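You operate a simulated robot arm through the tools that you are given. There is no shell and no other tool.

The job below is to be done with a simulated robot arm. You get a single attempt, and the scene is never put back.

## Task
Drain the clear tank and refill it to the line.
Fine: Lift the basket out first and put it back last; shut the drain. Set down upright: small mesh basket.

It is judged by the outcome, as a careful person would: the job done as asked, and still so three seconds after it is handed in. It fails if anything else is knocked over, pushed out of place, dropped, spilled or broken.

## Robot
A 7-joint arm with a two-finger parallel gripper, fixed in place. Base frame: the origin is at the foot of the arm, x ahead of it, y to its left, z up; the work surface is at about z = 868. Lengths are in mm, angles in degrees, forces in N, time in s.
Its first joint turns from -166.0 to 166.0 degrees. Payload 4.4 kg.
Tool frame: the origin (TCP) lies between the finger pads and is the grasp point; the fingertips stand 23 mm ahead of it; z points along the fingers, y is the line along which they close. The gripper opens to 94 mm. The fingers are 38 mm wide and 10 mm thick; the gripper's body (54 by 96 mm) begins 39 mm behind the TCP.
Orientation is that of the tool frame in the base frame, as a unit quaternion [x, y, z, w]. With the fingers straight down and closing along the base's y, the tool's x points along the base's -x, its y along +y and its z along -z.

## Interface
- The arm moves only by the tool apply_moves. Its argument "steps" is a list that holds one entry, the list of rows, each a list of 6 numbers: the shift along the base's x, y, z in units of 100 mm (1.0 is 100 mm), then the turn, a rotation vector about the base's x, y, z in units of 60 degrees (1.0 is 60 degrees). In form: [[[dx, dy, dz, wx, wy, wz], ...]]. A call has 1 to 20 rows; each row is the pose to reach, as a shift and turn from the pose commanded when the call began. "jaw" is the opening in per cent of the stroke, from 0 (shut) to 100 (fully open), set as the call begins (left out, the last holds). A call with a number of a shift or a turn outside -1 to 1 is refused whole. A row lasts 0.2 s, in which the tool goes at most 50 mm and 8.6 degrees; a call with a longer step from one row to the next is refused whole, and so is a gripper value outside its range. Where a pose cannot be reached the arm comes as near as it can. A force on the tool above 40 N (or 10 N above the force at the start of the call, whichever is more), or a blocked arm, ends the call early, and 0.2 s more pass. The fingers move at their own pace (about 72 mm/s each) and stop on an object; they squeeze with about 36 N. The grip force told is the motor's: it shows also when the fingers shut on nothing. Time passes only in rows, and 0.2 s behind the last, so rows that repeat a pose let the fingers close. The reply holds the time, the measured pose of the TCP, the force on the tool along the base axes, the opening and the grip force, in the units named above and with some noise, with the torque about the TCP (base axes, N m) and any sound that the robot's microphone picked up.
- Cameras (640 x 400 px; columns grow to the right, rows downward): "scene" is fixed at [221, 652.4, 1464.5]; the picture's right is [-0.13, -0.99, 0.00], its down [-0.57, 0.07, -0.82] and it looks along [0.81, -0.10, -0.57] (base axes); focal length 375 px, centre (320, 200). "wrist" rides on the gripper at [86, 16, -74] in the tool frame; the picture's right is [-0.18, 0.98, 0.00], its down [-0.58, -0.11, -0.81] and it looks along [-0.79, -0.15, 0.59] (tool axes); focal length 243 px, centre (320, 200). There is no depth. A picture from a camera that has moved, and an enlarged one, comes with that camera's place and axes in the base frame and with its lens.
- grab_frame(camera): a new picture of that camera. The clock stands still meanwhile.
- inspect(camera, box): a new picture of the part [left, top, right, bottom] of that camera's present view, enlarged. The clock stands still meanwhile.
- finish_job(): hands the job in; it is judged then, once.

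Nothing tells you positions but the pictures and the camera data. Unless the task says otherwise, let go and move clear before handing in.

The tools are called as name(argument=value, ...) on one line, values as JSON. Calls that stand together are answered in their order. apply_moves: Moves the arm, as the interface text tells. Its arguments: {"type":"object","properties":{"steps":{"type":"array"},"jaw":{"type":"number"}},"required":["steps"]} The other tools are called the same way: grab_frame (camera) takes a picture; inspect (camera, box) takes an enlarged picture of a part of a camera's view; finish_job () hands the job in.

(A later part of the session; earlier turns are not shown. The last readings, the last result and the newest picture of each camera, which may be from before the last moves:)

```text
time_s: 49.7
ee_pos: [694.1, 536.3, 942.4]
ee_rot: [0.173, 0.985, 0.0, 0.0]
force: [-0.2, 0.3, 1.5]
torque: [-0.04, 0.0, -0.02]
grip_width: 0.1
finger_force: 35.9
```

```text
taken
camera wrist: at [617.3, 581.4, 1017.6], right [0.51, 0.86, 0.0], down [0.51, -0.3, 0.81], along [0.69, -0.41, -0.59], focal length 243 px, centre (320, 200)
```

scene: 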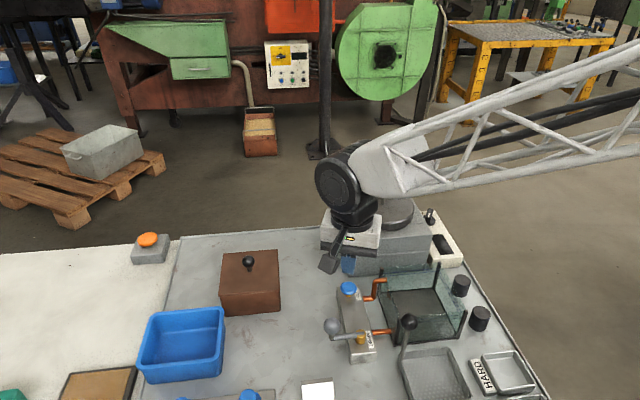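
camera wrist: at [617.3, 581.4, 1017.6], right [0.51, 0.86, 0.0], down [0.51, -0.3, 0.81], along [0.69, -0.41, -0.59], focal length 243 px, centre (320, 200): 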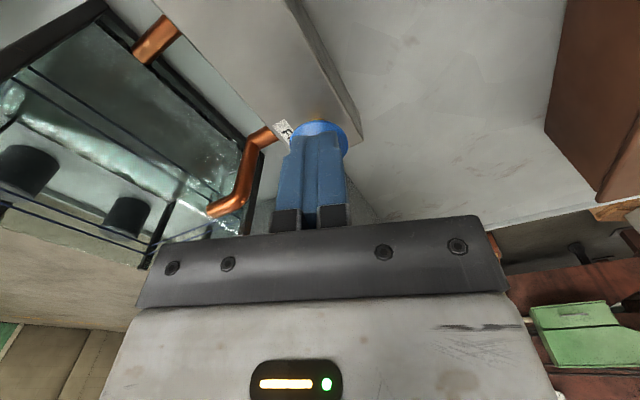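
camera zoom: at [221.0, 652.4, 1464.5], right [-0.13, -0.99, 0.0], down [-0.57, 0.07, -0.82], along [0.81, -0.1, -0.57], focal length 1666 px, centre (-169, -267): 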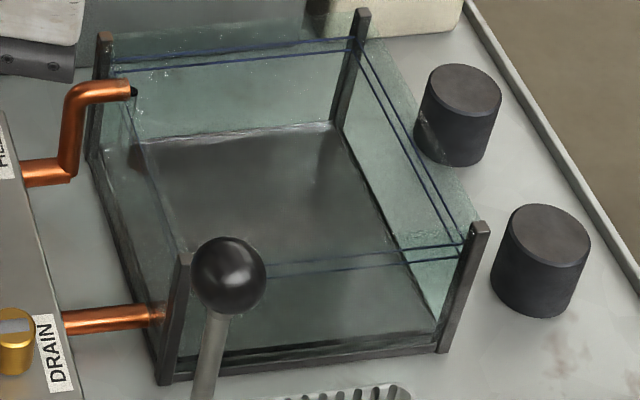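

Water is entering. I'll raise off the button to learn whether it stops on release or stays on.

apply_moves(steps=[[[0, 0, 0.1, 0, 0, 0]]])

inspect(camera="scene", box=[380, 260, 480, 350])

apply_moves(steps=[[[0, 0, 0, 0, 0, 0], [0, 0, 0, 0, 0, 0]]])

inspect(camera="scene", box=[380, 260, 480, 350])

inspect(camera="wrist", box=[0, 0, 260, 280])

```text
time_s: 50.1
ee_pos: [693.2, 535.1, 952.6]
ee_rot: [0.174, 0.985, 0.0, 0.001]
force: [-0.5, -0.2, 0.0]
torque: [0.03, 0.0, 0.0]
grip_width: 0.0
finger_force: 35.9
```

```text
4.44 times, centred on (430, 305) of scene
camera zoom: at [221.0, 652.4, 1464.5], right [-0.13, -0.99, 0.0], down [-0.57, 0.07, -0.82], along [0.81, -0.1, -0.57], focal length 1666 px, centre (-169, -267)
```

zoom: 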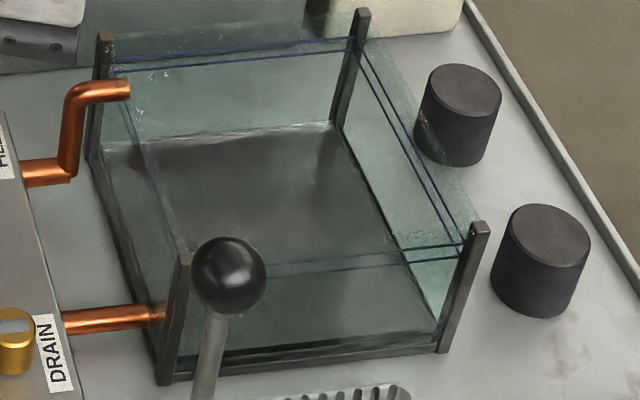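

```text
time_s: 50.7
ee_pos: [693.5, 536.5, 953.3]
ee_rot: [0.175, 0.985, 0.0, 0.0]
force: [0.3, -0.1, 0.1]
torque: [0.0, -0.03, -0.02]
grip_width: 0.2
finger_force: 36.4
```

```text
4.44 times, centred on (430, 305) of scene
camera zoom: at [221.0, 652.4, 1464.5], right [-0.13, -0.99, 0.0], down [-0.57, 0.07, -0.82], along [0.81, -0.1, -0.57], focal length 1666 px, centre (-169, -267)
```

zoom: 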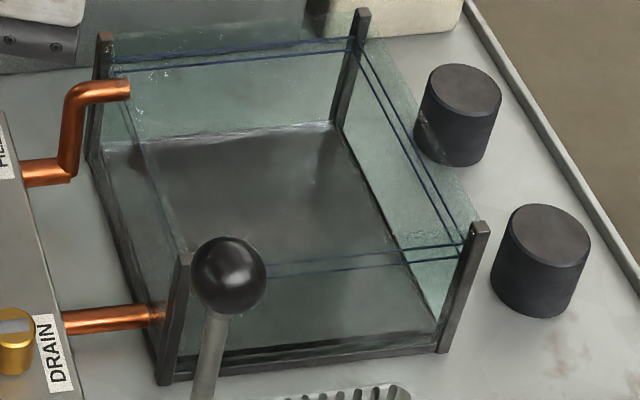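

```text
1.43 times, centred on (130, 140) of wrist
camera zoom: at [617.3, 581.2, 1027.8], right [0.51, 0.86, 0.0], down [0.51, -0.3, 0.81], along [0.69, -0.41, -0.59], focal length 347 px, centre (591, 286)
```

zoom: 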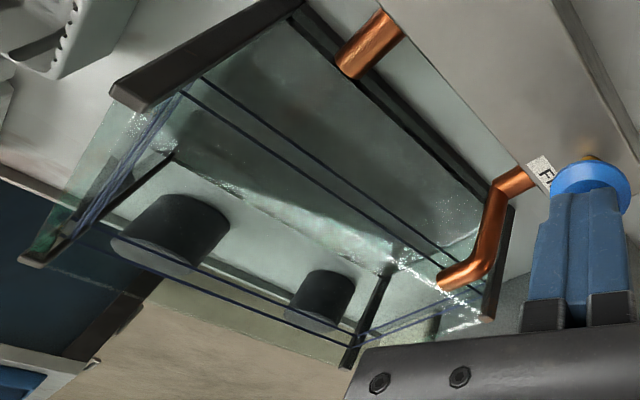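

The flow stops on release, so it is a hold-to-fill button. I'm pressing again and holding in measured bursts, reading the level between them.

apply_moves(steps=[[[0, 0, -0.1, 0, 0, 0], [0, 0, -0.105, 0, 0, 0], [0, 0, -0.105, 0, 0, 0], [0, 0, -0.105, 0, 0, 0], [0, 0, -0.105, 0, 0, 0], [0, 0, -0.105, 0, 0, 0], [0, 0, -0.105, 0, 0, 0], [0, 0, -0.105, 0, 0, 0], [0, 0, -0.105, 0, 0, 0], [0, 0, -0.105, 0, 0, 0]]])

inspect(camera="scene", box=[380, 260, 480, 350])

inspect(camera="wrist", box=[0, 0, 260, 280])

```text
time_s: 52.9
ee_pos: [694.9, 536.0, 940.8]
ee_rot: [0.173, 0.985, -0.001, 0.0]
force: [0.8, 1.1, 1.1]
torque: [0.01, -0.06, 0.02]
grip_width: 0.1
finger_force: 36.0
heard: click
```

```text
4.44 times, centred on (430, 305) of scene
camera zoom: at [221.0, 652.4, 1464.5], right [-0.13, -0.99, 0.0], down [-0.57, 0.07, -0.82], along [0.81, -0.1, -0.57], focal length 1666 px, centre (-169, -267)
```

zoom: 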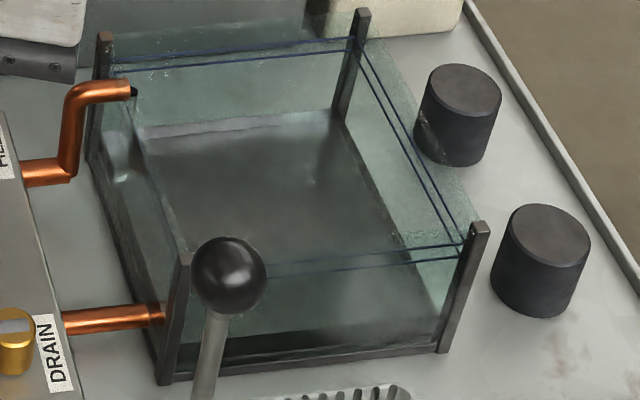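

```text
1.43 times, centred on (130, 140) of wrist
camera zoom: at [617.2, 580.8, 1017.2], right [0.51, 0.86, 0.0], down [0.51, -0.3, 0.81], along [0.69, -0.41, -0.59], focal length 347 px, centre (591, 286)
```

zoom: 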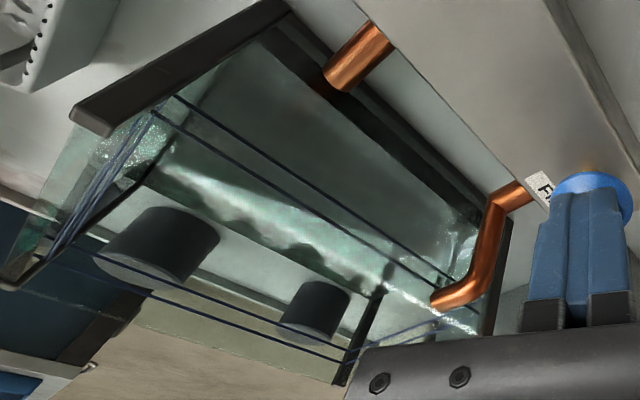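

The level has risen to about z 894 (roughly 6 mm/s), with the line at about 931.5. I'm continuing to hold for about 3.4 s more.

apply_moves(steps=[[[0, 0, 0, 0, 0, 0], [0, 0, 0, 0, 0, 0], [0, 0, 0, 0, 0, 0], [0, 0, 0, 0, 0, 0], [0, 0, 0, 0, 0, 0], [0, 0, 0, 0, 0, 0], [0, 0, 0, 0, 0, 0], [0, 0, 0, 0, 0, 0], [0, 0, 0, 0, 0, 0], [0, 0, 0, 0, 0, 0], [0, 0, 0, 0, 0, 0], [0, 0, 0, 0, 0, 0], [0, 0, 0, 0, 0, 0], [0, 0, 0, 0, 0, 0], [0, 0, 0, 0, 0, 0], [0, 0, 0, 0, 0, 0]]])

inspect(camera="scene", box=[380, 260, 480, 350])

inspect(camera="wrist", box=[0, 0, 260, 280])

```text
time_s: 56.3
ee_pos: [694.4, 535.1, 941.5]
ee_rot: [0.174, 0.985, 0.0, 0.0]
force: [-0.3, -1.1, 2.2]
torque: [-0.02, -0.03, -0.05]
grip_width: 0.0
finger_force: 36.2
```

```text
4.44 times, centred on (430, 305) of scene
camera zoom: at [221.0, 652.4, 1464.5], right [-0.13, -0.99, 0.0], down [-0.57, 0.07, -0.82], along [0.81, -0.1, -0.57], focal length 1666 px, centre (-169, -267)
```

zoom: 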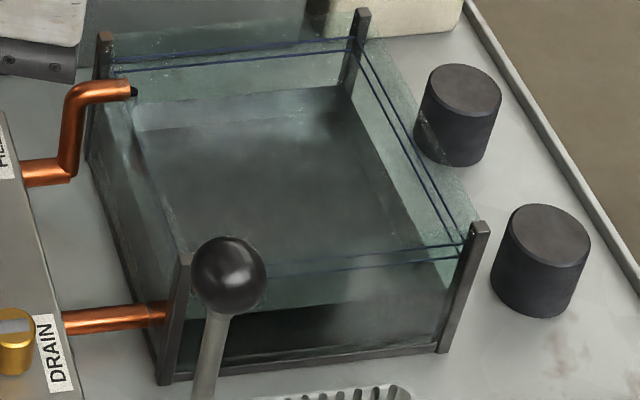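

```text
1.43 times, centred on (130, 140) of wrist
camera zoom: at [617.2, 580.8, 1017.2], right [0.51, 0.86, 0.0], down [0.51, -0.3, 0.81], along [0.69, -0.41, -0.59], focal length 347 px, centre (591, 286)
```

zoom: 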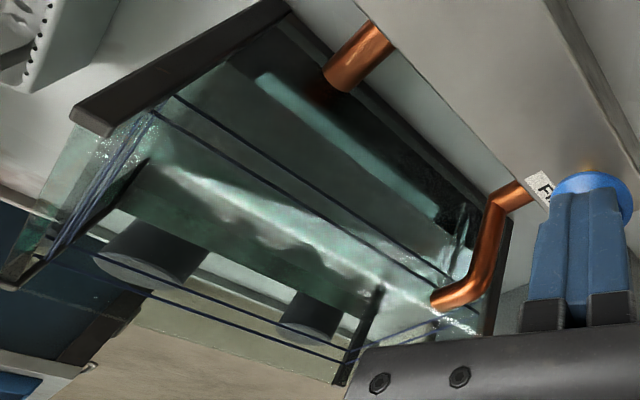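

inspect(camera="scene", box=[440, 295, 490, 345])

inspect(camera="scene", box=[395, 260, 445, 300])

```text
8.00 times, centred on (465, 320) of scene
camera zoom: at [221.0, 652.4, 1464.5], right [-0.13, -0.99, 0.0], down [-0.57, 0.07, -0.82], along [0.81, -0.1, -0.57], focal length 2999 px, centre (-840, -760)
```

zoom: 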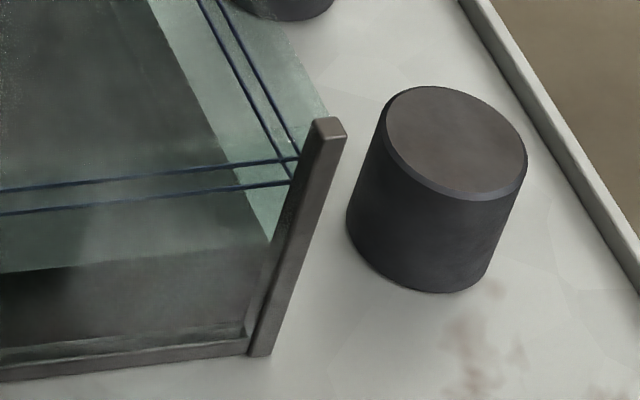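

```text
10.00 times, centred on (420, 280) of scene
camera zoom: at [221.0, 652.4, 1464.5], right [-0.13, -0.99, 0.0], down [-0.57, 0.07, -0.82], along [0.81, -0.1, -0.57], focal length 3748 px, centre (-680, -600)
```

zoom: 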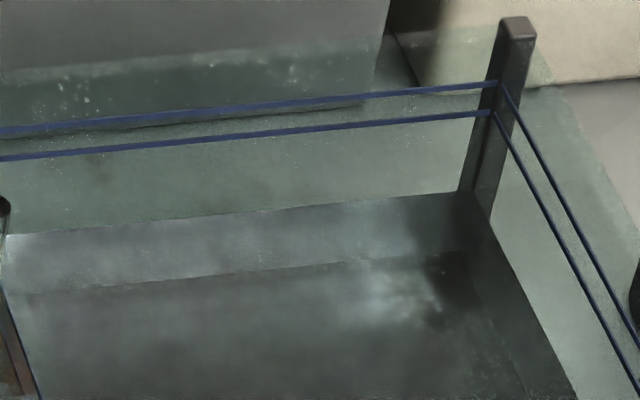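

Now I can see the two blue lines are about 8 mm apart in height (near z 932 and 940). The water is at about 910, so I'll continue for about 3 s more and re-measure.

apply_moves(steps=[[[0, 0, 0, 0, 0, 0], [0, 0, 0, 0, 0, 0], [0, 0, 0, 0, 0, 0], [0, 0, 0, 0, 0, 0], [0, 0, 0, 0, 0, 0], [0, 0, 0, 0, 0, 0], [0, 0, 0, 0, 0, 0], [0, 0, 0, 0, 0, 0], [0, 0, 0, 0, 0, 0], [0, 0, 0, 0, 0, 0], [0, 0, 0, 0, 0, 0], [0, 0, 0, 0, 0, 0]]])

inspect(camera="scene", box=[395, 260, 445, 300])

inspect(camera="scene", box=[440, 295, 490, 345])

inspect(camera="wrist", box=[0, 0, 260, 280])

```text
time_s: 58.9
ee_pos: [692.8, 534.9, 941.9]
ee_rot: [0.173, 0.985, -0.001, 0.0]
force: [0.1, 0.0, 1.7]
torque: [-0.04, -0.01, 0.02]
grip_width: 0.2
finger_force: 36.1
```

```text
10.00 times, centred on (420, 280) of scene
camera zoom: at [221.0, 652.4, 1464.5], right [-0.13, -0.99, 0.0], down [-0.57, 0.07, -0.82], along [0.81, -0.1, -0.57], focal length 3748 px, centre (-680, -600)
```

zoom: 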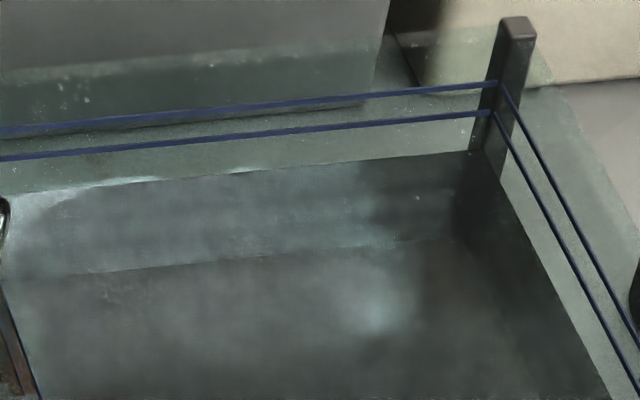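

```text
8.00 times, centred on (465, 320) of scene
camera zoom: at [221.0, 652.4, 1464.5], right [-0.13, -0.99, 0.0], down [-0.57, 0.07, -0.82], along [0.81, -0.1, -0.57], focal length 2999 px, centre (-840, -760)
```

zoom: 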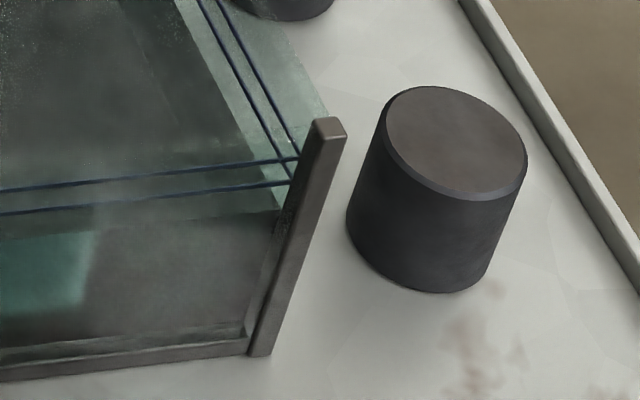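

```text
1.43 times, centred on (130, 140) of wrist
camera zoom: at [617.2, 580.8, 1017.2], right [0.51, 0.86, 0.0], down [0.51, -0.3, 0.81], along [0.69, -0.41, -0.59], focal length 347 px, centre (591, 286)
```

zoom: 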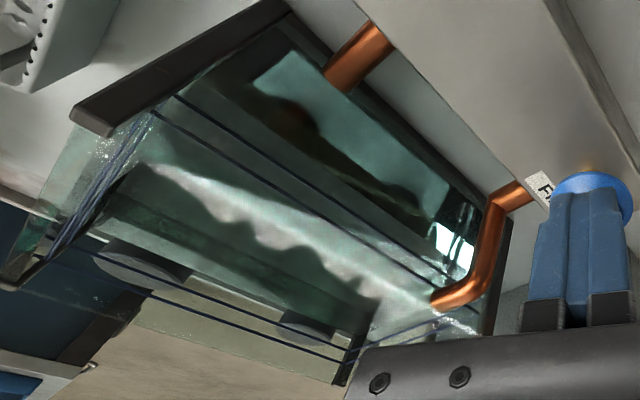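

The level is now roughly 7.5 mm below the lower line, rising about 4 mm/s. One more 1.6 s hold, then I'll measure again.

apply_moves(steps=[[[0, 0, 0, 0, 0, 0], [0, 0, 0, 0, 0, 0], [0, 0, 0, 0, 0, 0], [0, 0, 0, 0, 0, 0], [0, 0, 0, 0, 0, 0], [0, 0, 0, 0, 0, 0], [0, 0, 0, 0, 0, 0]]])

inspect(camera="scene", box=[395, 260, 445, 300])

inspect(camera="scene", box=[440, 295, 490, 345])

inspect(camera="wrist", box=[20, 20, 140, 140])

```text
time_s: 60.5
ee_pos: [693.3, 536.2, 942.3]
ee_rot: [0.173, 0.985, -0.001, 0.001]
force: [-0.3, -0.6, 3.1]
torque: [-0.02, -0.04, -0.02]
grip_width: 0.0
finger_force: 36.0
```

```text
10.00 times, centred on (420, 280) of scene
camera zoom: at [221.0, 652.4, 1464.5], right [-0.13, -0.99, 0.0], down [-0.57, 0.07, -0.82], along [0.81, -0.1, -0.57], focal length 3748 px, centre (-680, -600)
```

zoom: 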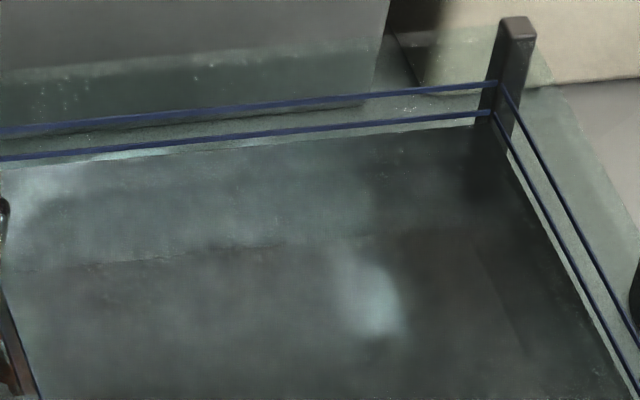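

```text
8.00 times, centred on (465, 320) of scene
camera zoom: at [221.0, 652.4, 1464.5], right [-0.13, -0.99, 0.0], down [-0.57, 0.07, -0.82], along [0.81, -0.1, -0.57], focal length 2999 px, centre (-840, -760)
```

zoom: 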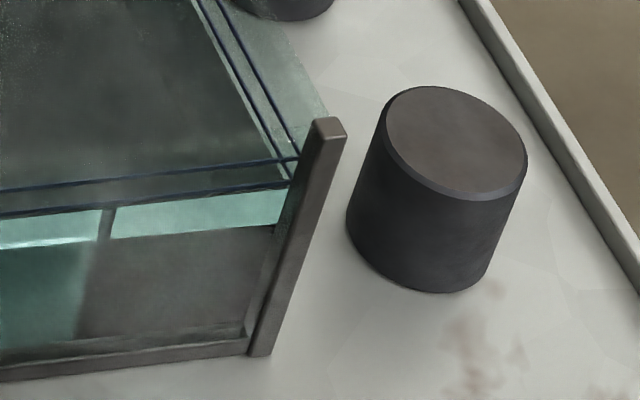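

```text
3.33 times, centred on (80, 80) of wrist
camera zoom: at [617.2, 580.8, 1017.2], right [0.51, 0.86, 0.0], down [0.51, -0.3, 0.81], along [0.69, -0.41, -0.59], focal length 809 px, centre (1120, 600)
```

zoom: 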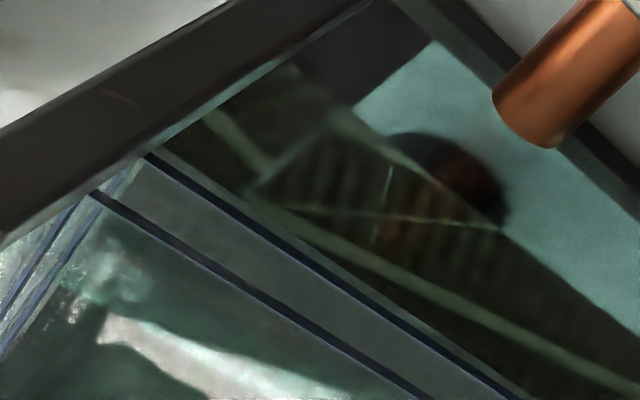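

The water is about 2 mm under the lower line. I'll hold about 1 s more, then release so the level ends up between the two lines.

apply_moves(steps=[[[0, 0, 0, 0, 0, 0], [0, 0, 0, 0, 0, 0], [0, 0, 0, 0, 0, 0], [0, 0, 0, 0, 0, 0]]])

inspect(camera="scene", box=[395, 260, 445, 300])

inspect(camera="scene", box=[440, 295, 490, 345])

inspect(camera="wrist", box=[0, 0, 260, 280])

```text
time_s: 61.5
ee_pos: [693.6, 535.9, 942.7]
ee_rot: [0.174, 0.985, -0.001, 0.0]
force: [0.4, -0.5, 2.2]
torque: [-0.02, -0.04, -0.01]
grip_width: 0.0
finger_force: 36.2
```

```text
10.00 times, centred on (420, 280) of scene
camera zoom: at [221.0, 652.4, 1464.5], right [-0.13, -0.99, 0.0], down [-0.57, 0.07, -0.82], along [0.81, -0.1, -0.57], focal length 3748 px, centre (-680, -600)
```

zoom: 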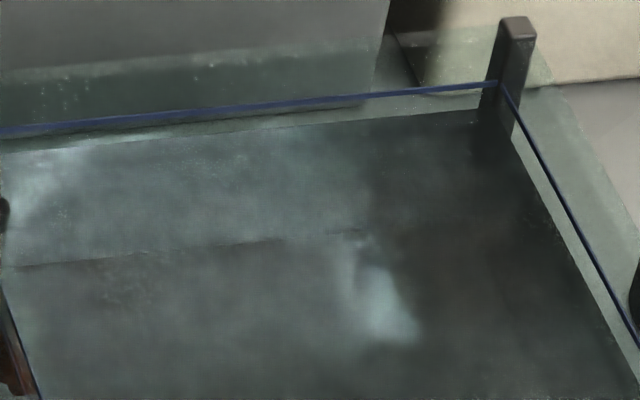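

```text
8.00 times, centred on (465, 320) of scene
camera zoom: at [221.0, 652.4, 1464.5], right [-0.13, -0.99, 0.0], down [-0.57, 0.07, -0.82], along [0.81, -0.1, -0.57], focal length 2999 px, centre (-840, -760)
```

zoom: 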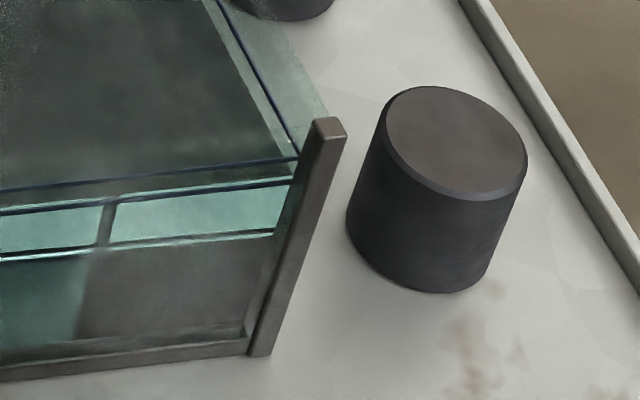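

```text
1.43 times, centred on (130, 140) of wrist
camera zoom: at [617.2, 580.8, 1017.2], right [0.51, 0.86, 0.0], down [0.51, -0.3, 0.81], along [0.69, -0.41, -0.59], focal length 347 px, centre (591, 286)
```

zoom: 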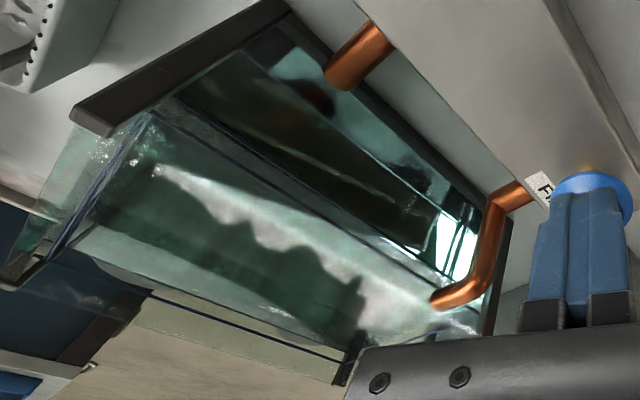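

The water has just passed the lower line and sits between the two. I'm releasing the button now and checking that it holds steady.

apply_moves(steps=[[[0, 0, 0.2, 0, 0, 0], [0, 0, 0.5, 0, 0, 0], [0, 0, 0.9, 0, 0, 0], [0, 0, 0.9, 0, 0, 0]]])

inspect(camera="scene", box=[395, 260, 445, 300])

inspect(camera="scene", box=[440, 295, 490, 345])

inspect(camera="scene", box=[300, 240, 500, 400])

grab_frame(camera="wrist")

```text
time_s: 62.5
ee_pos: [693.8, 536.5, 1033.5]
ee_rot: [0.174, 0.985, 0.0, 0.0]
force: [0.6, -0.2, -0.4]
torque: [0.01, -0.01, 0.0]
grip_width: 0.0
finger_force: 35.6
```

```text
10.00 times, centred on (420, 280) of scene
camera zoom: at [221.0, 652.4, 1464.5], right [-0.13, -0.99, 0.0], down [-0.57, 0.07, -0.82], along [0.81, -0.1, -0.57], focal length 3748 px, centre (-680, -600)
```

zoom: 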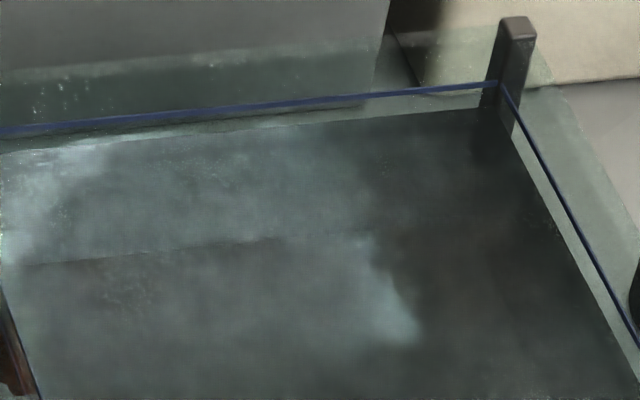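

```text
8.00 times, centred on (465, 320) of scene
camera zoom: at [221.0, 652.4, 1464.5], right [-0.13, -0.99, 0.0], down [-0.57, 0.07, -0.82], along [0.81, -0.1, -0.57], focal length 2999 px, centre (-840, -760)
```

zoom: 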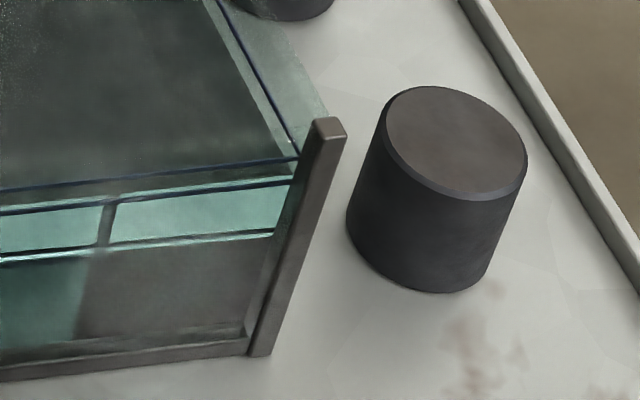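

```text
2.50 times, centred on (400, 320) of scene
camera zoom: at [221.0, 652.4, 1464.5], right [-0.13, -0.99, 0.0], down [-0.57, 0.07, -0.82], along [0.81, -0.1, -0.57], focal length 937 px, centre (120, -100)
```

zoom: 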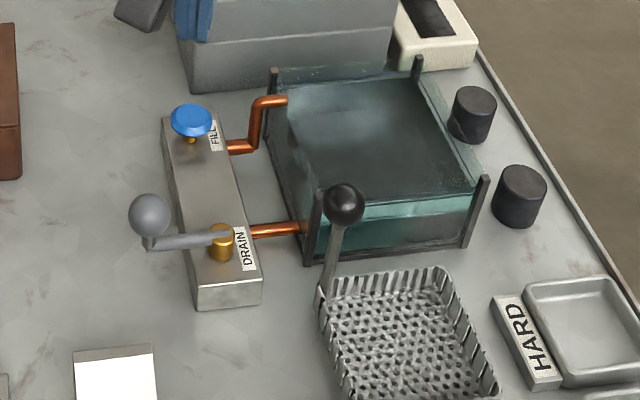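

```text
taken
camera wrist: at [616.9, 581.8, 1108.3], right [0.51, 0.86, 0.0], down [0.51, -0.3, 0.81], along [0.69, -0.41, -0.59], focal length 243 px, centre (320, 200)
```

wrist: 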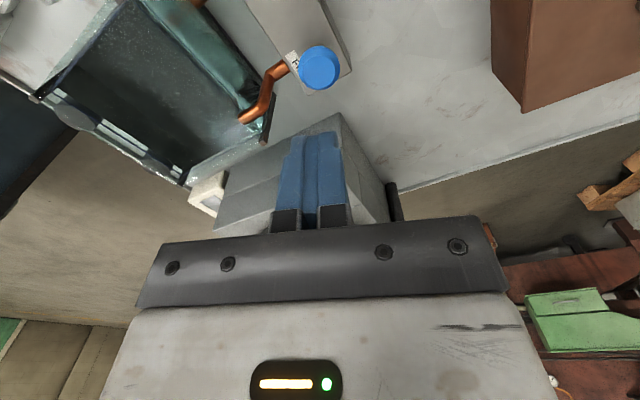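

The level is steady and both lines' positions can be compared; I'll zoom in closely to measure it against the two lines.

inspect(camera="scene", box=[462, 305, 482, 325])

inspect(camera="scene", box=[430, 255, 450, 275])

inspect(camera="wrist", box=[30, 80, 90, 120])

inspect(camera="wrist", box=[140, 100, 270, 200])

```text
16.00 times, centred on (472, 315) of scene
camera zoom: at [221.0, 652.4, 1464.5], right [-0.13, -0.99, 0.0], down [-0.57, 0.07, -0.82], along [0.81, -0.1, -0.57], focal length 5997 px, centre (-2112, -1640)
```

zoom: 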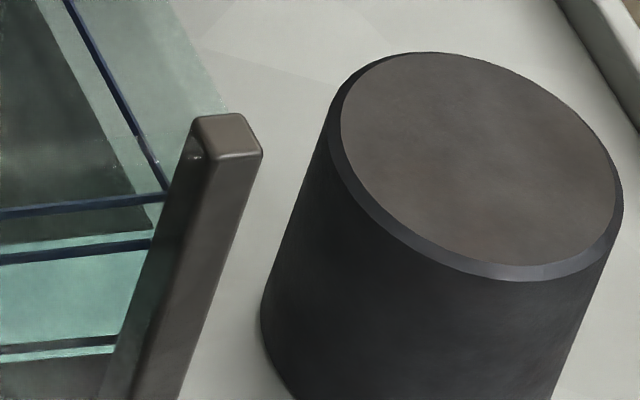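

```text
16.00 times, centred on (440, 265) of scene
camera zoom: at [221.0, 652.4, 1464.5], right [-0.13, -0.99, 0.0], down [-0.57, 0.07, -0.82], along [0.81, -0.1, -0.57], focal length 5997 px, centre (-1600, -840)
```

zoom: 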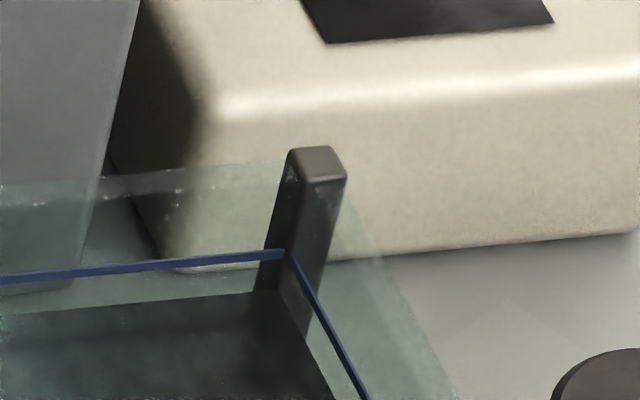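

```text
10.00 times, centred on (60, 100) of wrist
camera zoom: at [616.9, 581.8, 1108.3], right [0.51, 0.86, 0.0], down [0.51, -0.3, 0.81], along [0.69, -0.41, -0.59], focal length 2426 px, centre (2920, 1200)
```

zoom: 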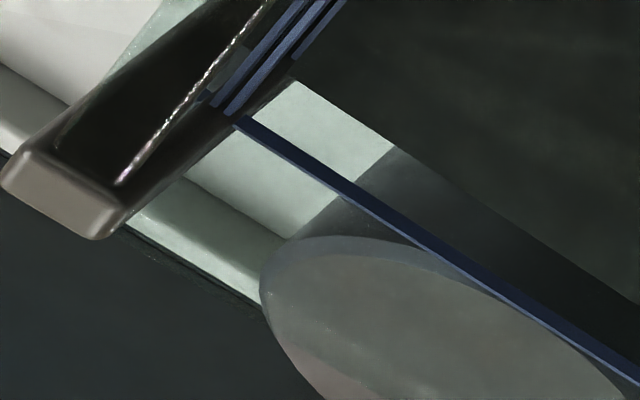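

```text
4.00 times, centred on (205, 150) of wrist
camera zoom: at [616.9, 581.8, 1108.3], right [0.51, 0.86, 0.0], down [0.51, -0.3, 0.81], along [0.69, -0.41, -0.59], focal length 970 px, centre (780, 400)
```

zoom: 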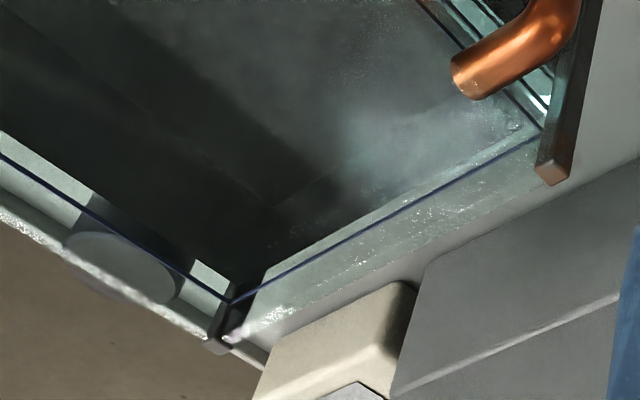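

Close measurement puts the water about 2 mm above the lower line and 6 mm below the upper. A brief tap (about 0.4 s) should bring it to the middle, so I'm lowering back to just above the button.

apply_moves(steps=[[[0, 0, -0.3, 0, 0, 0], [0, 0, -0.6, 0, 0, 0], [0, 0, -0.8, 0, 0, 0], [0, 0, -0.84, 0, 0, 0], [0, 0, -0.84, 0, 0, 0]]])

apply_moves(steps=[[[0, 0, -0.06, 0, 0, 0], [0, 0, -0.06, 0, 0, 0], [0, 0, 0.1, 0, 0, 0]]])

inspect(camera="scene", box=[462, 305, 482, 325])

inspect(camera="scene", box=[430, 255, 450, 275])

```text
time_s: 63.7
ee_pos: [693.2, 535.3, 950.1]
ee_rot: [0.173, 0.985, 0.0, -0.001]
force: [-0.2, -0.3, -0.1]
torque: [-0.02, 0.02, 0.01]
grip_width: 0.0
finger_force: 36.3
```

```text
time_s: 64.5
ee_pos: [692.4, 536.7, 956.9]
ee_rot: [0.173, 0.985, 0.001, -0.001]
force: [0.0, 0.0, 0.6]
torque: [-0.01, -0.01, 0.0]
grip_width: 0.0
finger_force: 35.6
heard: click
```

```text
16.00 times, centred on (472, 315) of scene
camera zoom: at [221.0, 652.4, 1464.5], right [-0.13, -0.99, 0.0], down [-0.57, 0.07, -0.82], along [0.81, -0.1, -0.57], focal length 5997 px, centre (-2112, -1640)
```

zoom: 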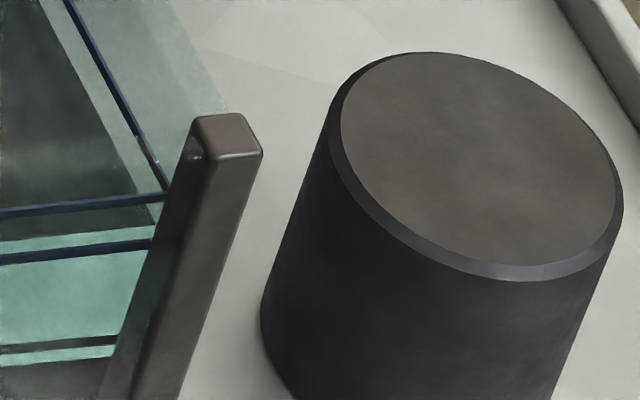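

```text
16.00 times, centred on (440, 265) of scene
camera zoom: at [221.0, 652.4, 1464.5], right [-0.13, -0.99, 0.0], down [-0.57, 0.07, -0.82], along [0.81, -0.1, -0.57], focal length 5997 px, centre (-1600, -840)
```

zoom: 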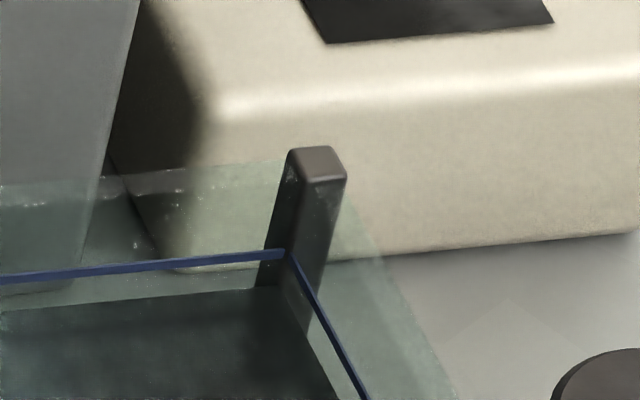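

The level now sits close to midway between the two lines, and it is steady. I'm rising and returning to the basket handle, turning back to the same 45° grip.

apply_moves(steps=[[[0, 0, 0.3, 0, 0, 0], [0, 0, 0.7, 0, 0, 0], [0, 0, 1.0, 0, 0, 0], [0, 0, 1.0, 0, 0, 0]]], jaw=70)

apply_moves(steps=[[[-0.25, -0.12, 0, 0, 0, -0.104], [-0.5, -0.25, 0, 0, 0, -0.208], [-0.75, -0.37, 0, 0, 0, -0.312], [-1.0, -0.5, 0, 0, 0, -0.417], [-1.0, -0.5, 0, 0, 0, -0.417]]])

apply_moves(steps=[[[-0.325, -0.16, 0, 0, 0, 0], [-0.325, -0.16, 0, 0, 0, 0]]])

grab_frame(camera="wrist")

inspect(camera="scene", box=[300, 220, 520, 400])

```text
time_s: 65.5
ee_pos: [693.7, 537.4, 1059.3]
ee_rot: [0.174, 0.985, -0.001, 0.0]
force: [0.2, 0.1, -0.3]
torque: [0.0, -0.01, 0.02]
grip_width: 65.8
finger_force: 0.1
```

```text
time_s: 66.7
ee_pos: [595.4, 486.4, 1059.1]
ee_rot: [0.383, 0.924, 0.001, 0.001]
force: [0.3, 0.8, -0.4]
torque: [0.0, -0.02, -0.01]
grip_width: 65.7
finger_force: 0.1
```

```text
time_s: 67.3
ee_pos: [560.4, 470.3, 1058.3]
ee_rot: [0.382, 0.924, 0.0, -0.001]
force: [0.3, -0.2, -0.7]
torque: [-0.01, -0.01, -0.01]
grip_width: 65.8
finger_force: 0.1
```

```text
taken
camera wrist: at [510.7, 543.1, 1133.3], right [0.83, 0.56, 0.0], down [0.33, -0.49, 0.81], along [0.46, -0.67, -0.59], focal length 243 px, centre (320, 200)
```

wrist: 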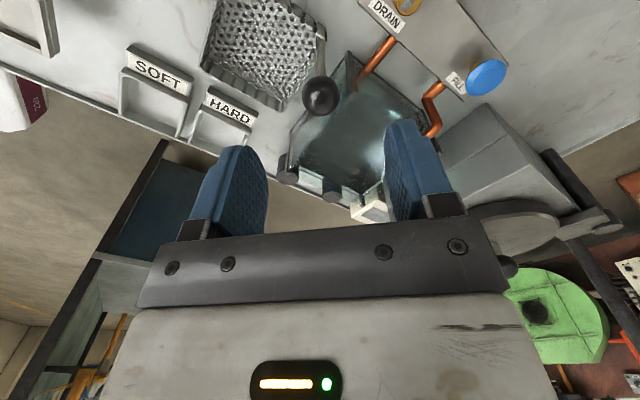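

```text
2.22 times, centred on (410, 310) of scene
camera zoom: at [221.0, 652.4, 1464.5], right [-0.13, -0.99, 0.0], down [-0.57, 0.07, -0.82], along [0.81, -0.1, -0.57], focal length 833 px, centre (120, -44)
```

zoom: 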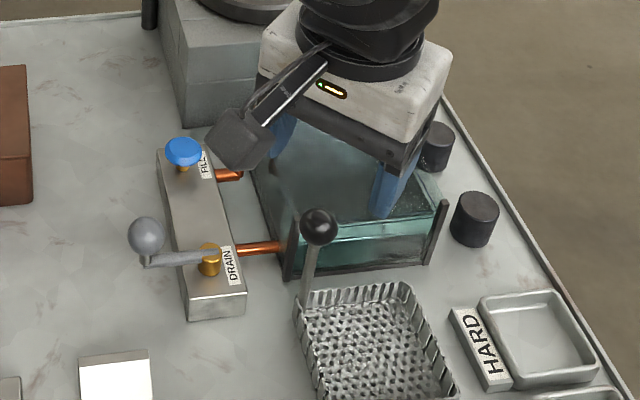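

The handle ball sits between the fingers again within about 2 mm. I'm descending to the same height as before and gripping.

apply_moves(steps=[[[0, 0, -0.25, 0, 0, 0], [0, 0, -0.5, 0, 0, 0], [0, 0, -0.7, 0, 0, 0], [0, 0, -0.76, 0, 0, 0], [0, 0, -0.76, 0, 0, 0]]])

apply_moves(steps=[[[0, 0, 0, 0, 0, 0], [0, 0, 0, 0, 0, 0], [0, 0, 0, 0, 0, 0], [0, 0, 0, 0, 0, 0]]], jaw=0)

grab_frame(camera="wrist")

inspect(camera="scene", box=[380, 260, 500, 400])

```text
time_s: 68.5
ee_pos: [560.9, 472.0, 982.5]
ee_rot: [0.383, 0.924, 0.0, 0.0]
force: [0.4, 0.3, -0.3]
torque: [-0.03, -0.02, 0.01]
grip_width: 65.8
finger_force: 0.1
```

```text
time_s: 69.5
ee_pos: [560.7, 468.6, 982.0]
ee_rot: [0.383, 0.924, 0.0, 0.0]
force: [-0.4, 0.6, 0.4]
torque: [0.05, 0.01, 0.0]
grip_width: 24.7
finger_force: 36.0
```

```text
taken
camera wrist: at [509.6, 542.9, 1056.9], right [0.83, 0.56, 0.0], down [0.33, -0.49, 0.81], along [0.46, -0.67, -0.59], focal length 243 px, centre (320, 200)
```

wrist: 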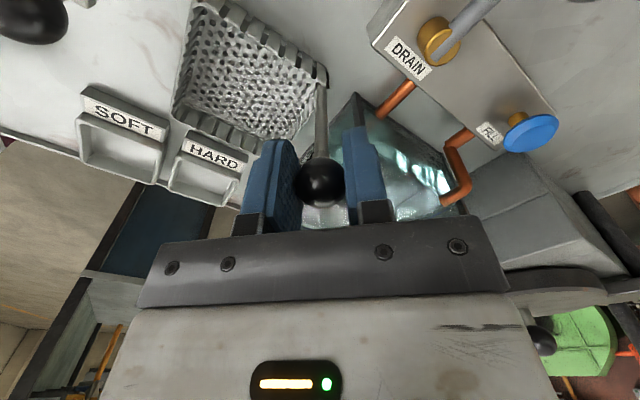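

```text
2.86 times, centred on (440, 330) of scene
camera zoom: at [221.0, 652.4, 1464.5], right [-0.13, -0.99, 0.0], down [-0.57, 0.07, -0.82], along [0.81, -0.1, -0.57], focal length 1071 px, centre (-23, -171)
```

zoom: 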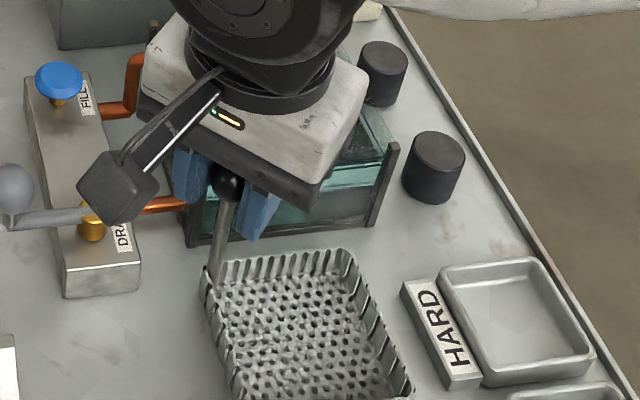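

The ball is gripped again. I'm lifting the basket straight up, slowly at first.

apply_moves(steps=[[[0, 0, 0.05, 0, 0, 0], [0, 0, 0.12, 0, 0, 0], [0, 0, 0.25, 0, 0, 0], [0, 0, 0.45, 0, 0, 0], [0, 0, 0.65, 0, 0, 0], [0, 0, 0.85, 0, 0, 0], [0, 0, 1.0, 0, 0, 0], [0, 0, 1.0, 0, 0, 0]]])

apply_moves(steps=[[[0, 0, 0.15, 0, 0, 0], [0, 0, 0.26, 0, 0, 0], [0, 0, 0.26, 0, 0, 0]]])

grab_frame(camera="wrist")

inspect(camera="scene", box=[340, 220, 520, 400])

```text
time_s: 71.3
ee_pos: [560.9, 471.9, 1082.8]
ee_rot: [0.382, 0.924, -0.001, 0.001]
force: [-0.2, -0.6, -1.5]
torque: [0.08, -0.02, 0.03]
grip_width: 24.9
finger_force: 36.5
```

```text
time_s: 72.1
ee_pos: [560.4, 470.9, 1110.1]
ee_rot: [0.382, 0.924, 0.0, -0.001]
force: [-0.3, 0.4, -1.0]
torque: [0.04, -0.02, -0.02]
grip_width: 24.9
finger_force: 35.8
```

```text
taken
camera wrist: at [509.9, 543.5, 1183.6], right [0.83, 0.56, 0.0], down [0.33, -0.49, 0.81], along [0.46, -0.67, -0.59], focal length 243 px, centre (320, 200)
```

wrist: 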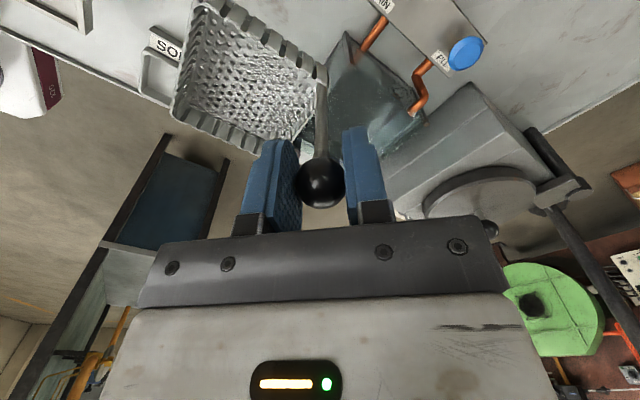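

```text
2.22 times, centred on (430, 310) of scene
camera zoom: at [221.0, 652.4, 1464.5], right [-0.13, -0.99, 0.0], down [-0.57, 0.07, -0.82], along [0.81, -0.1, -0.57], focal length 833 px, centre (76, -44)
```

zoom: 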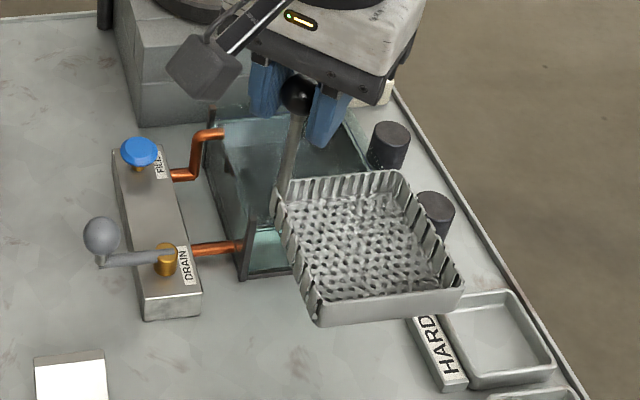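

The basket hangs level and clear. I'm carrying it back over the tank along the reverse path.

apply_moves(steps=[[[0.15, -0.02, 0, 0, 0, 0], [0.35, -0.05, 0, 0, 0, 0], [0.55, -0.075, 0, 0, 0, 0], [0.75, -0.1, 0, 0, 0, 0], [0.92, -0.125, 0, 0, 0, 0], [1.0, -0.136, 0, 0, 0, 0], [1.0, -0.136, 0, 0, 0, 0]]])

apply_moves(steps=[[[0.18, -0.024, 0, 0, 0, 0], [0.325, -0.044, 0, 0, 0, 0], [0.325, -0.044, 0, 0, 0, 0], [0.325, -0.044, 0, 0, 0, 0]]])

grab_frame(camera="wrist")

inspect(camera="scene", box=[340, 180, 500, 360])

```text
time_s: 73.7
ee_pos: [661.9, 456.2, 1107.1]
ee_rot: [0.383, 0.924, 0.0, -0.001]
force: [-0.2, -0.4, -1.2]
torque: [0.04, -0.01, 0.03]
grip_width: 24.7
finger_force: 36.0
```

```text
time_s: 74.7
ee_pos: [694.4, 453.1, 1106.9]
ee_rot: [0.382, 0.924, -0.001, -0.001]
force: [0.1, -0.4, -1.5]
torque: [0.04, -0.03, 0.01]
grip_width: 25.0
finger_force: 35.7
```

```text
taken
camera wrist: at [644.4, 525.8, 1183.7], right [0.83, 0.56, 0.0], down [0.33, -0.49, 0.81], along [0.46, -0.67, -0.59], focal length 243 px, centre (320, 200)
```

wrist: 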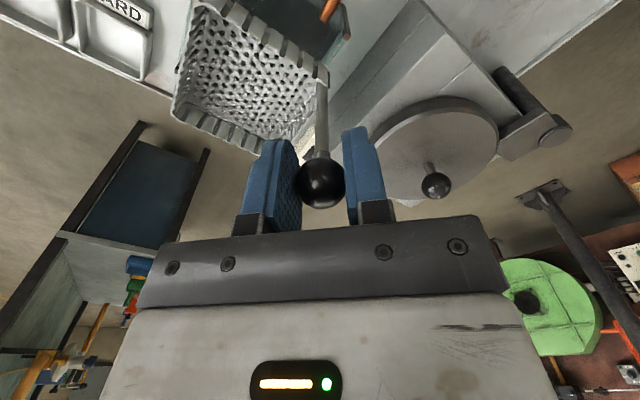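

```text
2.22 times, centred on (420, 270) of scene
camera zoom: at [221.0, 652.4, 1464.5], right [-0.13, -0.99, 0.0], down [-0.57, 0.07, -0.82], along [0.81, -0.1, -0.57], focal length 833 px, centre (98, 44)
```

zoom: 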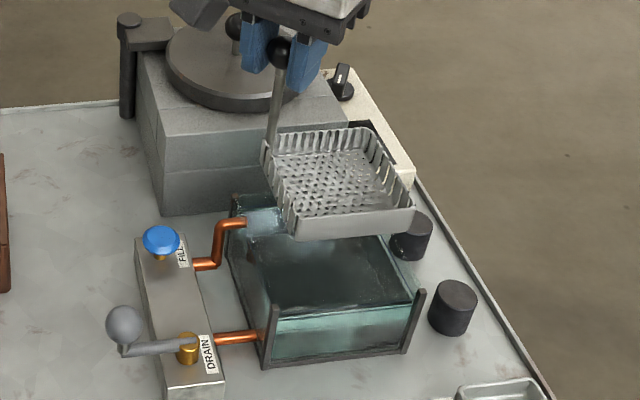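

The basket is over the tank in the same pose as when it was lifted out. I'm lowering in stages, checking clearance as it enters.

apply_moves(steps=[[[0, 0, -0.12, 0, 0, 0], [0, 0, -0.24, 0, 0, 0], [0, 0, -0.36, 0, 0, 0], [0, 0, -0.46, 0, 0, 0], [0, 0, -0.55, 0, 0, 0], [0, 0, -0.55, 0, 0, 0]]])

grab_frame(camera="wrist")

inspect(camera="scene", box=[380, 220, 490, 350])

```text
time_s: 76.1
ee_pos: [693.9, 453.6, 1053.2]
ee_rot: [0.382, 0.924, 0.0, 0.0]
force: [-0.9, 0.5, -0.3]
torque: [0.04, -0.03, -0.01]
grip_width: 24.7
finger_force: 36.2
```

```text
taken
camera wrist: at [643.3, 525.0, 1128.4], right [0.83, 0.56, 0.0], down [0.33, -0.49, 0.81], along [0.46, -0.67, -0.59], focal length 243 px, centre (320, 200)
```

wrist: 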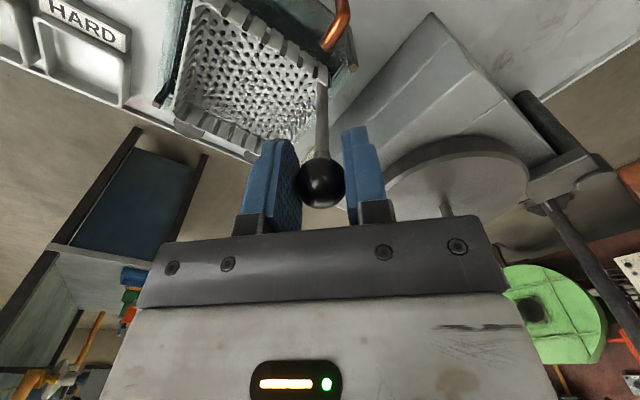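

```text
3.08 times, centred on (435, 285) of scene
camera zoom: at [221.0, 652.4, 1464.5], right [-0.13, -0.99, 0.0], down [-0.57, 0.07, -0.82], along [0.81, -0.1, -0.57], focal length 1153 px, centre (-34, -62)
```

zoom: 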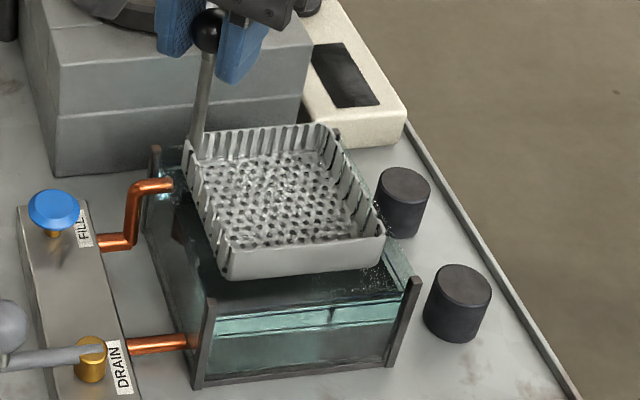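

apply_moves(steps=[[[0, 0, -0.08, 0, 0, 0], [0, 0, -0.16, 0, 0, 0], [0, 0, -0.24, 0, 0, 0], [0, 0, -0.32, 0, 0, 0], [0, 0, -0.4, 0, 0, 0], [0, 0, -0.48, 0, 0, 0], [0, 0, -0.54, 0, 0, 0], [0, 0, -0.58, 0, 0, 0], [0, 0, -0.61, 0, 0, 0], [0, 0, -0.61, 0, 0, 0]]])

grab_frame(camera="wrist")

inspect(camera="scene", box=[380, 220, 490, 350])

```text
time_s: 78.3
ee_pos: [693.5, 452.6, 992.2]
ee_rot: [0.383, 0.924, 0.0, 0.0]
force: [-0.8, 0.1, -1.6]
torque: [0.09, -0.03, 0.0]
grip_width: 24.9
finger_force: 36.4
```

```text
taken
camera wrist: at [643.3, 525.4, 1067.1], right [0.83, 0.56, 0.0], down [0.33, -0.49, 0.81], along [0.46, -0.67, -0.59], focal length 243 px, centre (320, 200)
```

wrist: 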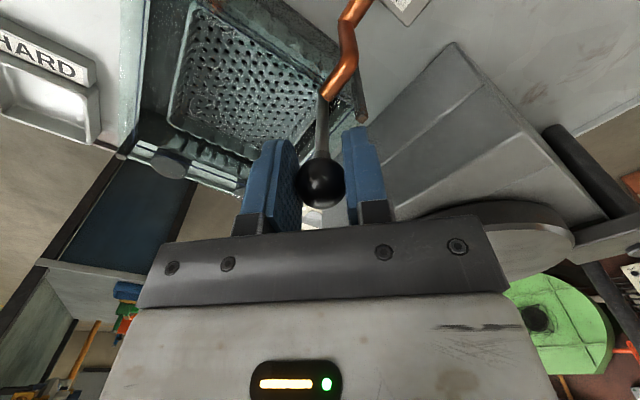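

```text
3.08 times, centred on (435, 285) of scene
camera zoom: at [221.0, 652.4, 1464.5], right [-0.13, -0.99, 0.0], down [-0.57, 0.07, -0.82], along [0.81, -0.1, -0.57], focal length 1153 px, centre (-34, -62)
```

zoom: 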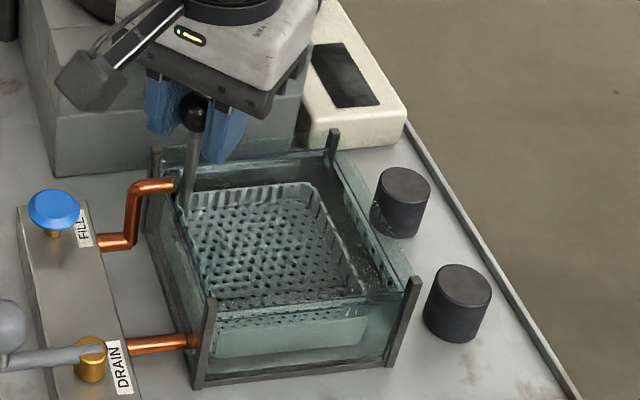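

The basket is inside, about 4–5 mm above the tank floor. I'm setting it down in tiny steps.

apply_moves(steps=[[[0, 0, -0.015, 0, 0, 0], [0, 0, -0.03, 0, 0, 0], [0, 0, -0.035, 0, 0, 0], [0, 0, -0.035, 0, 0, 0]]])

apply_moves(steps=[[[0, 0, -0.008, 0, 0, 0], [0, 0, -0.008, 0, 0, 0]]])

```text
time_s: 79.3
ee_pos: [693.4, 452.3, 988.3]
ee_rot: [0.383, 0.924, 0.0, 0.0]
force: [0.6, 0.9, 1.3]
torque: [-0.1, 0.11, 0.02]
grip_width: 24.6
finger_force: 36.1
```

```text
time_s: 79.9
ee_pos: [693.5, 451.5, 989.0]
ee_rot: [0.382, 0.924, 0.0, 0.0]
force: [0.7, 0.5, 0.4]
torque: [-0.08, 0.07, 0.03]
grip_width: 24.7
finger_force: 35.5
```

apply_moves(steps=[[[0, 0, -0.007, 0, 0, 0], [0, 0, -0.007, 0, 0, 0]]])

inspect(camera="scene", box=[380, 220, 490, 350])

```text
time_s: 80.5
ee_pos: [692.8, 453.0, 987.8]
ee_rot: [0.383, 0.924, 0.001, 0.001]
force: [0.6, 2.0, 5.9]
torque: [0.06, 0.0, -0.02]
grip_width: 24.8
finger_force: 35.8
```

```text
3.08 times, centred on (435, 285) of scene
camera zoom: at [221.0, 652.4, 1464.5], right [-0.13, -0.99, 0.0], down [-0.57, 0.07, -0.82], along [0.81, -0.1, -0.57], focal length 1153 px, centre (-34, -62)
```

zoom: 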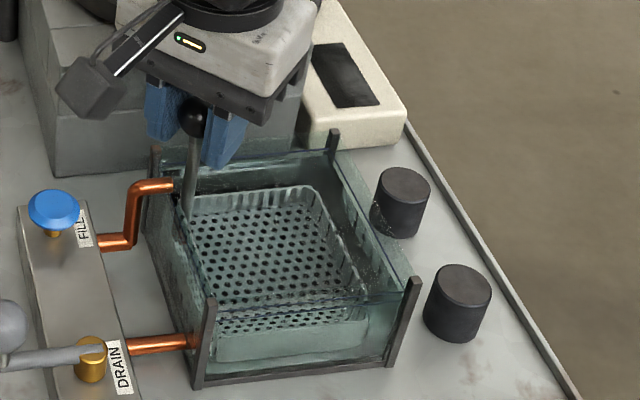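

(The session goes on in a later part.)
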